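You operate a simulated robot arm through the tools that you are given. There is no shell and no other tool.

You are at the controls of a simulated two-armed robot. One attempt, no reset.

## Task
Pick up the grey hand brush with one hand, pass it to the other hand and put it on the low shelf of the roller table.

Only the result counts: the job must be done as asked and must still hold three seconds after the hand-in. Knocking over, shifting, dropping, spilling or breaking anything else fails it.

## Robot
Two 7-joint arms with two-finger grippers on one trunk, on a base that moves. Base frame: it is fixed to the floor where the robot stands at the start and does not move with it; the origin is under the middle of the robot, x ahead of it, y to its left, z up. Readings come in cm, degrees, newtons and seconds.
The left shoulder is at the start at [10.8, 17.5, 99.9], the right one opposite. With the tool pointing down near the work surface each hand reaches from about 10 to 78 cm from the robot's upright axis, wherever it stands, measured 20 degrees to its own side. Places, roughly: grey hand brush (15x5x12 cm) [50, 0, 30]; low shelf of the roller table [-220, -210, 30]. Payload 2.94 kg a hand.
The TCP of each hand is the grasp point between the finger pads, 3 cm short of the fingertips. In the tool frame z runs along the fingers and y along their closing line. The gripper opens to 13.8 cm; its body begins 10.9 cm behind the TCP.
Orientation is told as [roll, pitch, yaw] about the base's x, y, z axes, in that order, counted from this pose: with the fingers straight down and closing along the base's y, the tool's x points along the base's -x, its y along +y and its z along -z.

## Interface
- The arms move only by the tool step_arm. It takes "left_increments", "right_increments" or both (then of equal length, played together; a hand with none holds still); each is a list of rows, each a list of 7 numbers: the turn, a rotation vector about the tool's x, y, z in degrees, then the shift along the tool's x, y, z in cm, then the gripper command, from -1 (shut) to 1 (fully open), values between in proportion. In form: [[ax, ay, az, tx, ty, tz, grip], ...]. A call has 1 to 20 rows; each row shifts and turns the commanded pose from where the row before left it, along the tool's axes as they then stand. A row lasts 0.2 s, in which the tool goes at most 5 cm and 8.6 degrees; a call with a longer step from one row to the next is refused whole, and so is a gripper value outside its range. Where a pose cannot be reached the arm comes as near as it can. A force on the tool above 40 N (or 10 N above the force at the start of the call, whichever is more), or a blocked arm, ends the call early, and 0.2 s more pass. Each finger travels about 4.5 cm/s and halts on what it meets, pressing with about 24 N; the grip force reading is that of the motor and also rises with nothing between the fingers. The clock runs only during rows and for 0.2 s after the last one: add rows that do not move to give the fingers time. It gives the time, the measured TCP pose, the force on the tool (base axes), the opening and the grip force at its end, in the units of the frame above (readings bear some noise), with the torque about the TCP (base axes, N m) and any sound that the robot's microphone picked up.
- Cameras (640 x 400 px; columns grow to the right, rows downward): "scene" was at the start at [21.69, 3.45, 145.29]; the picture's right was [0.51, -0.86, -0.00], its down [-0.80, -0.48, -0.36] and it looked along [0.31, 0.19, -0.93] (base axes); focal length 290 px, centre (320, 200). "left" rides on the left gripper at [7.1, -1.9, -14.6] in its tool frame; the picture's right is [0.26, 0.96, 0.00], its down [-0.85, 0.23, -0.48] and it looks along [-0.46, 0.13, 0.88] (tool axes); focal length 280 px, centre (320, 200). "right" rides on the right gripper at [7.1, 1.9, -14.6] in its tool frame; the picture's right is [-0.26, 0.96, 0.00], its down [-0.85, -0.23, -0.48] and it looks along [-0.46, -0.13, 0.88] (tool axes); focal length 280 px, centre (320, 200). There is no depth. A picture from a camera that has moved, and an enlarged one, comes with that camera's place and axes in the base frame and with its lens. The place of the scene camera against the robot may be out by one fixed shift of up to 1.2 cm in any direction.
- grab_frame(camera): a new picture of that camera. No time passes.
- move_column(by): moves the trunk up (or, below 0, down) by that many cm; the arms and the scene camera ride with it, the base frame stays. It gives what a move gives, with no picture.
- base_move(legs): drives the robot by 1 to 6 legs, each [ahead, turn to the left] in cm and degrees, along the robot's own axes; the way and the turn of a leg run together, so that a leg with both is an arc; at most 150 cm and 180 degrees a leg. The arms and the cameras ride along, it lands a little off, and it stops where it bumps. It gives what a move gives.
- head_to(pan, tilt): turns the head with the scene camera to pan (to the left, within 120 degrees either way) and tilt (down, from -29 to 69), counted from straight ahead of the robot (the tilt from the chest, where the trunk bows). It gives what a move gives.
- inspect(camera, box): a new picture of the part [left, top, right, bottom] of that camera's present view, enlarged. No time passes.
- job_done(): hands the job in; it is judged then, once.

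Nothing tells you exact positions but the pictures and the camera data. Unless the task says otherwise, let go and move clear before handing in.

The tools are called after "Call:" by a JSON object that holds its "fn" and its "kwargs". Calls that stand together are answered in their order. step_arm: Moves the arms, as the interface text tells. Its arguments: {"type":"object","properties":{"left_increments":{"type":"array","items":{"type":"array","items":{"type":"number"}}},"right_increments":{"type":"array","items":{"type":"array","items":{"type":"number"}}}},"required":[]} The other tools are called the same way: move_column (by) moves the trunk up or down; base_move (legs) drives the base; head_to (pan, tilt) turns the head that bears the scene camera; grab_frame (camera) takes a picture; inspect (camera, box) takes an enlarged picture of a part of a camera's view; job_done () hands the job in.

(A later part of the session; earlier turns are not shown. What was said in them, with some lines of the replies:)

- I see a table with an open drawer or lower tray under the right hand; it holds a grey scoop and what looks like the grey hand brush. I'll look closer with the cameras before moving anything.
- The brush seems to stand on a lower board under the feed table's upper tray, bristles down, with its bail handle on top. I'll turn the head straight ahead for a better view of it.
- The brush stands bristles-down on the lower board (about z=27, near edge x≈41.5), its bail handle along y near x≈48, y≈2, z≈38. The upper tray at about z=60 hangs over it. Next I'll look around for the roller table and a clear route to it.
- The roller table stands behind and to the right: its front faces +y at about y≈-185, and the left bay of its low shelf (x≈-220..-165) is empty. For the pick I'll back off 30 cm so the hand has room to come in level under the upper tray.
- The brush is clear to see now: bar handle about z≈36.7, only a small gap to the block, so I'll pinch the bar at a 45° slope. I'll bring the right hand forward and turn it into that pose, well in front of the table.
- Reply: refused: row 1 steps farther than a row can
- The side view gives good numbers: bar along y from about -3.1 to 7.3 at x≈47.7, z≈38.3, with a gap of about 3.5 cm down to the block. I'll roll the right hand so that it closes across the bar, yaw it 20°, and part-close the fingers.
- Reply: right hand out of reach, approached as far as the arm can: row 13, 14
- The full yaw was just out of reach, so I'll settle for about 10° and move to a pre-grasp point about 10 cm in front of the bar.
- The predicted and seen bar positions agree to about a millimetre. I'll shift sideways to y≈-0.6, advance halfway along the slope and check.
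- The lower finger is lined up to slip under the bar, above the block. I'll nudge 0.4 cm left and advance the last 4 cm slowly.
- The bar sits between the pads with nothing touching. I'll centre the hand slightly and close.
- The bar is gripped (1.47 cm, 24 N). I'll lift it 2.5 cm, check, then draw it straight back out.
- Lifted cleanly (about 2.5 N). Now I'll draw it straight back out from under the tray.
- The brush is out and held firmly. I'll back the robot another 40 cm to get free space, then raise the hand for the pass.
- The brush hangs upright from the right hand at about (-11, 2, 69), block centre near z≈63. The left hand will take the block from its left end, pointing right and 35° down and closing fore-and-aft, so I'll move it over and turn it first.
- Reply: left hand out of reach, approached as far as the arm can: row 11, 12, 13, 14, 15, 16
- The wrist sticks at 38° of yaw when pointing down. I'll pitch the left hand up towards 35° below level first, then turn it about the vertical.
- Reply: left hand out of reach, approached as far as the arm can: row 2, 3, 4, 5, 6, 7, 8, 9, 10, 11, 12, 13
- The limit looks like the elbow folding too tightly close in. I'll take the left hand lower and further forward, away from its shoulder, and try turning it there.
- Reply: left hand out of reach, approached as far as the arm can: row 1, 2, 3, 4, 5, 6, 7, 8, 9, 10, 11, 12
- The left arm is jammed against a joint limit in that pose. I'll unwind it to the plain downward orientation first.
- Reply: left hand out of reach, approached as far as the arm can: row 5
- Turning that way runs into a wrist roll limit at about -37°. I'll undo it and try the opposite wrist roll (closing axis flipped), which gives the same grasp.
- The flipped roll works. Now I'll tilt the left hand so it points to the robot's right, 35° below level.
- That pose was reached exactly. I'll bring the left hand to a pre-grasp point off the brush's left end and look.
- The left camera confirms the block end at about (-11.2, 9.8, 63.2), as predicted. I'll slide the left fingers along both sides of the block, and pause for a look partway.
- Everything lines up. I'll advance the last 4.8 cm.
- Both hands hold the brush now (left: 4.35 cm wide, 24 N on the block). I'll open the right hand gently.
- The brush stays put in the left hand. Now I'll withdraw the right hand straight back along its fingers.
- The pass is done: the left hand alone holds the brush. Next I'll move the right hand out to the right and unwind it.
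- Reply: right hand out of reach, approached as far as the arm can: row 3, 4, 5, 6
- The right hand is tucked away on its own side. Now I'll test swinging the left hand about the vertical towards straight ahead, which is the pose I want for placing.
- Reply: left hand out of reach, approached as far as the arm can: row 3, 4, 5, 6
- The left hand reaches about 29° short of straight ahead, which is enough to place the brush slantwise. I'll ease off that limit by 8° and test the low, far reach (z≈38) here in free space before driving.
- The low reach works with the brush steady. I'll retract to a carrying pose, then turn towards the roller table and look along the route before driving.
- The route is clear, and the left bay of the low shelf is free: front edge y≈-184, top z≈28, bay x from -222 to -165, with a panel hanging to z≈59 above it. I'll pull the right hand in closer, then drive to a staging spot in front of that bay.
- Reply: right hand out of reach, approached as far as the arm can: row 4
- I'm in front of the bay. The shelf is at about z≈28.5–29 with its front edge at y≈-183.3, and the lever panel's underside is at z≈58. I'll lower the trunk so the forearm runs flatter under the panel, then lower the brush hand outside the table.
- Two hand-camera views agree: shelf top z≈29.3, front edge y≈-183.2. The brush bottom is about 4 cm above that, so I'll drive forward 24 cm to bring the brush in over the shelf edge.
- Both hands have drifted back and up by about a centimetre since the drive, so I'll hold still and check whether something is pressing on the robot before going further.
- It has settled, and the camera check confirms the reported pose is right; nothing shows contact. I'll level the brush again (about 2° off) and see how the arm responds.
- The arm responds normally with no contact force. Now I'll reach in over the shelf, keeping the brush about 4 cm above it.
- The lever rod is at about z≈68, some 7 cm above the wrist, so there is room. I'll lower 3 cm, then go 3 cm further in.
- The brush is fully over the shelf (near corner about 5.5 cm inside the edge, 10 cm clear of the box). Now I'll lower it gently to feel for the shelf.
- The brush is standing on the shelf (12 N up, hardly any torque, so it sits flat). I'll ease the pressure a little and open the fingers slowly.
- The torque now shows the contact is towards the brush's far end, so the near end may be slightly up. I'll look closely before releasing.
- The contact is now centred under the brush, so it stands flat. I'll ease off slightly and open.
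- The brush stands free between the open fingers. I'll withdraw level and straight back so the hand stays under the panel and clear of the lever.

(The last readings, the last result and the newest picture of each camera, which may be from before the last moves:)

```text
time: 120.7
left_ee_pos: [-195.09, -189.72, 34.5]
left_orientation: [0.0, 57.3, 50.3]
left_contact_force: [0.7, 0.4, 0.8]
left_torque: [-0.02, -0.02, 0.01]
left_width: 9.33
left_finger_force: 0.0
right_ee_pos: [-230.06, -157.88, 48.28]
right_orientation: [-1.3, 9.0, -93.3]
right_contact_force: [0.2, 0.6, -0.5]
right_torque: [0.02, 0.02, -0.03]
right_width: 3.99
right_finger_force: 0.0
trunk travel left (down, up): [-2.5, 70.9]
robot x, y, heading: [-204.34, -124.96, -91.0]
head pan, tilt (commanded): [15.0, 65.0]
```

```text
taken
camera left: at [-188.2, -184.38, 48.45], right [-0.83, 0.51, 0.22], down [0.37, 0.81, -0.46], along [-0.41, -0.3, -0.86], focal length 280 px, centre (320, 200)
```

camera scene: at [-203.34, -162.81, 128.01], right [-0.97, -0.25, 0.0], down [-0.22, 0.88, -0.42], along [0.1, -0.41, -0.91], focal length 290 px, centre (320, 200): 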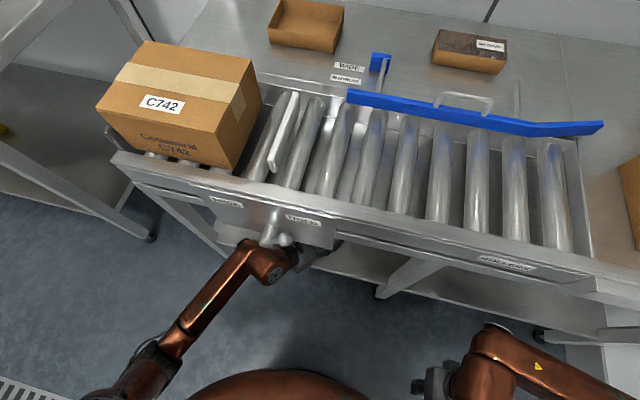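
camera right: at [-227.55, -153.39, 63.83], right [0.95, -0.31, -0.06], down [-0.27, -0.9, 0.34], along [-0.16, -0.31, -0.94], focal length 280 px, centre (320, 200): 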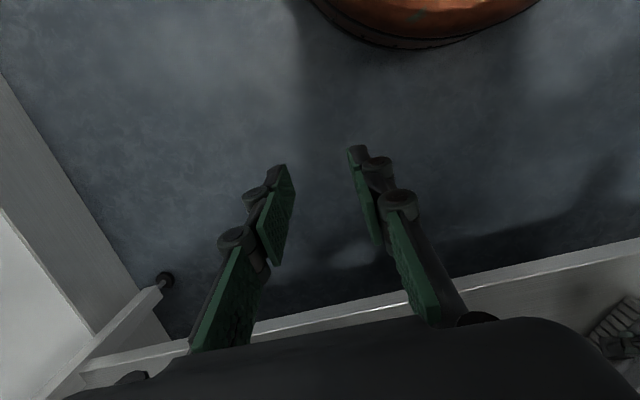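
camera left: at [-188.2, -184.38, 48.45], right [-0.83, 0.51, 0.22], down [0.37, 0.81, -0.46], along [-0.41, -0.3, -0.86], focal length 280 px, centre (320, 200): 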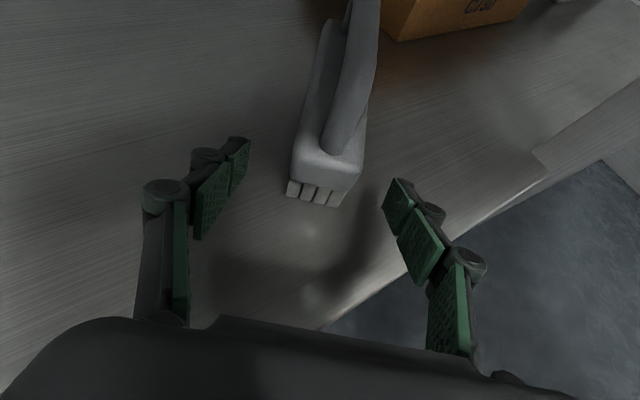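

Call:
{"fn": "step_arm", "kwargs": {"left_increments": [[0, 0, 0, -1.36, 0, -2.1, 0.35], [0, 0, 0, -1.36, 0, -2.1, 0.35], [0, 0, 0, -1.36, 0, -2.1, 0.35], [0, 0, 0, -1.36, 0, -2.1, 0.35], [0, 0, 0, 0, 0, 0, 0.35]]}}

Call:
{"fn": "grab_frame", "kwargs": {"camera": "left"}}

Call:
{"fn": "inspect", "kwargs": {"camera": "scene", "box": [160, 170, 440, 345]}}

```text
time: 121.9
left_ee_pos: [-188.7, -181.87, 34.49]
left_orientation: [0.0, 57.3, 50.3]
left_contact_force: [0.5, 0.3, 0.0]
left_torque: [-0.03, 0.0, -0.03]
left_width: 9.32
left_finger_force: 0.0
right_ee_pos: [-230.05, -157.94, 48.34]
right_orientation: [-1.3, 9.0, -93.3]
right_contact_force: [-0.3, 0.0, -0.6]
right_torque: [0.02, -0.03, 0.01]
right_width: 4.0
right_finger_force: 0.0
trunk travel left (down, up): [-2.5, 70.9]
robot x, y, heading: [-204.26, -124.86, -90.8]
head pan, tilt (commanded): [15.0, 65.0]
```

```text
taken
camera left: at [-181.88, -176.53, 48.49], right [-0.83, 0.51, 0.22], down [0.37, 0.81, -0.46], along [-0.41, -0.3, -0.86], focal length 280 px, centre (320, 200)
```

left: 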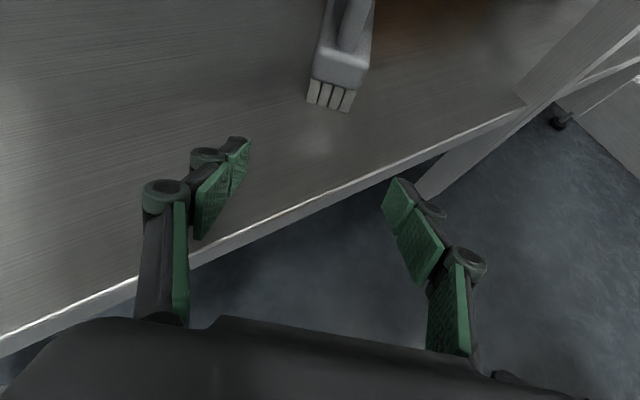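

```text
2.29 times, centred on (300, 258) of scene
camera zoom: at [-203.33, -162.78, 128.02], right [-0.97, -0.25, 0.0], down [-0.22, 0.88, -0.42], along [0.1, -0.41, -0.91], focal length 662 px, centre (366, 69)
```

zoom: 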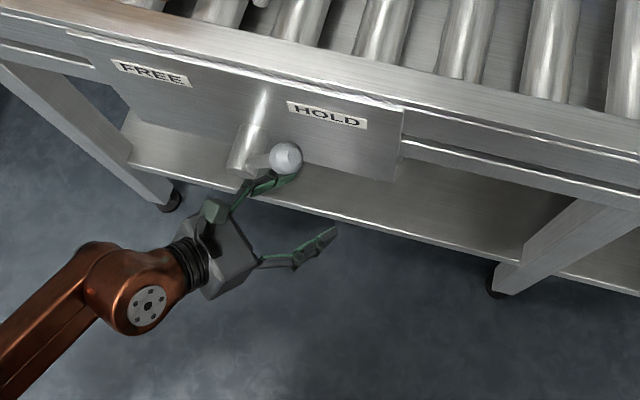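

The hand is clear of the brush. I'll back the robot off 35 cm and take a final look at the shelf.

Call:
{"fn": "base_move", "kwargs": {"legs": [[-35, 0]]}}

Call:
{"fn": "head_to", "kwargs": {"pan": 0, "tilt": 40}}

Call:
{"fn": "grab_frame", "kwargs": {"camera": "scene"}}

Call:
{"fn": "grab_frame", "kwargs": {"camera": "left"}}

```text
time: 124.2
left_ee_pos: [-188.0, -146.45, 34.54]
left_orientation: [0.1, 57.1, 50.5]
left_contact_force: [1.8, 0.1, -0.3]
left_torque: [-0.02, -0.02, 0.0]
left_width: 9.32
left_finger_force: 0.1
right_ee_pos: [-229.51, -122.7, 48.33]
right_orientation: [-1.3, 9.1, -93.1]
right_contact_force: [-0.1, 0.3, -0.4]
right_torque: [0.03, 0.02, 0.0]
right_width: 4.0
right_finger_force: 0.0
trunk travel left (down, up): [-2.5, 70.9]
robot x, y, heading: [-203.52, -89.3, -90.6]
head pan, tilt (commanded): [15.0, 65.0]
```

```text
time: 125.1
left_ee_pos: [-188.3, -146.5, 34.54]
left_orientation: [-0.1, 57.2, 50.5]
left_contact_force: [0.3, 0.1, 0.6]
left_torque: [0.01, -0.01, -0.02]
left_width: 9.3
left_finger_force: 0.0
right_ee_pos: [-229.51, -122.74, 48.31]
right_orientation: [-1.3, 9.1, -93.0]
right_contact_force: [-0.7, 0.1, -0.2]
right_torque: [0.01, 0.02, 0.01]
right_width: 4.0
right_finger_force: 0.0
trunk travel left (down, up): [-2.5, 70.9]
robot x, y, heading: [-203.46, -89.15, -90.4]
head pan, tilt (commanded): [0.0, 40.0]
```

```text
taken
camera scene: at [-204.37, -130.09, 131.24], right [-1.0, 0.01, 0.0], down [0.01, 0.64, -0.77], along [-0.01, -0.77, -0.64], focal length 290 px, centre (320, 200)
```

scene: 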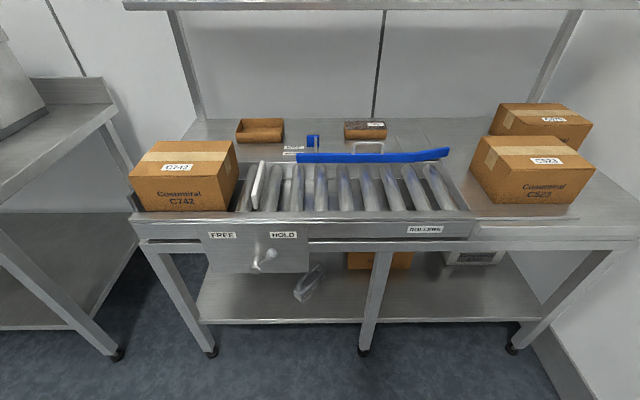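

```text
taken
camera left: at [-181.29, -141.15, 48.48], right [-0.84, 0.5, 0.22], down [0.37, 0.81, -0.46], along [-0.41, -0.3, -0.86], focal length 280 px, centre (320, 200)
```

left: 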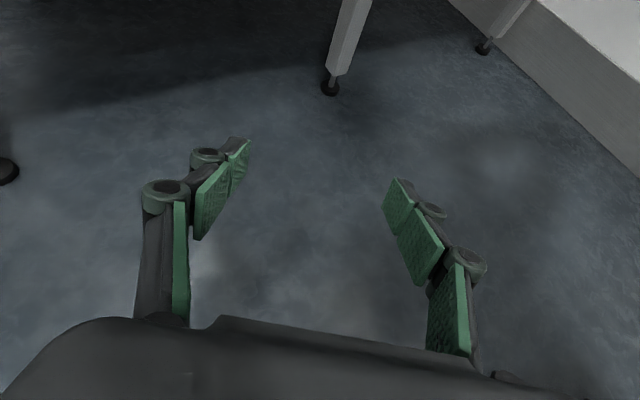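

Call:
{"fn": "inspect", "kwargs": {"camera": "scene", "box": [190, 220, 430, 370]}}

```text
2.67 times, centred on (310, 295) of scene
camera zoom: at [-204.37, -130.09, 131.24], right [-1.0, 0.01, 0.0], down [0.01, 0.64, -0.77], along [-0.01, -0.77, -0.64], focal length 772 px, centre (347, -53)
```

zoom: 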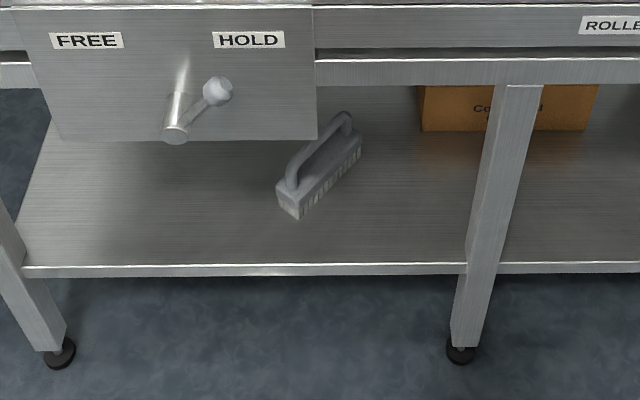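

The brush stands upright on its bristles on the roller table's low shelf, well inside the edge and clear of the box. The boxes and the lever look just as before, and both hands are clear, so I'm handing in.

Call:
{"fn": "job_done", "kwargs": {}}

```text
The job is handed in.
```

The grey hand brush is now standing upright on its bristles on the low shelf of the roller table. I have handed the job in, but no verdict has come back yet.

- **Pick-up:** The right hand took the brush by its handle from the lower board of the feed table and drew it straight out from under the upper tray.
- **Pass:** The left hand took the brush by its block while the right hand still held the handle. The right hand then let go and moved clear.
- **Placing:** The brush stands in the left-hand bay, about 5 cm in from the front edge and 10 cm from the nearest box.

After letting go, I backed the robot off 35 cm and checked the scene. The boxes, the lever and the rest of the table looked as they did before. I felt no contact with anything other than the brush on the shelf.

During the last approach both arms drifted about a centimetre for a reason I could not find. I re-levelled the brush before lowering it, and it sat flat when released.
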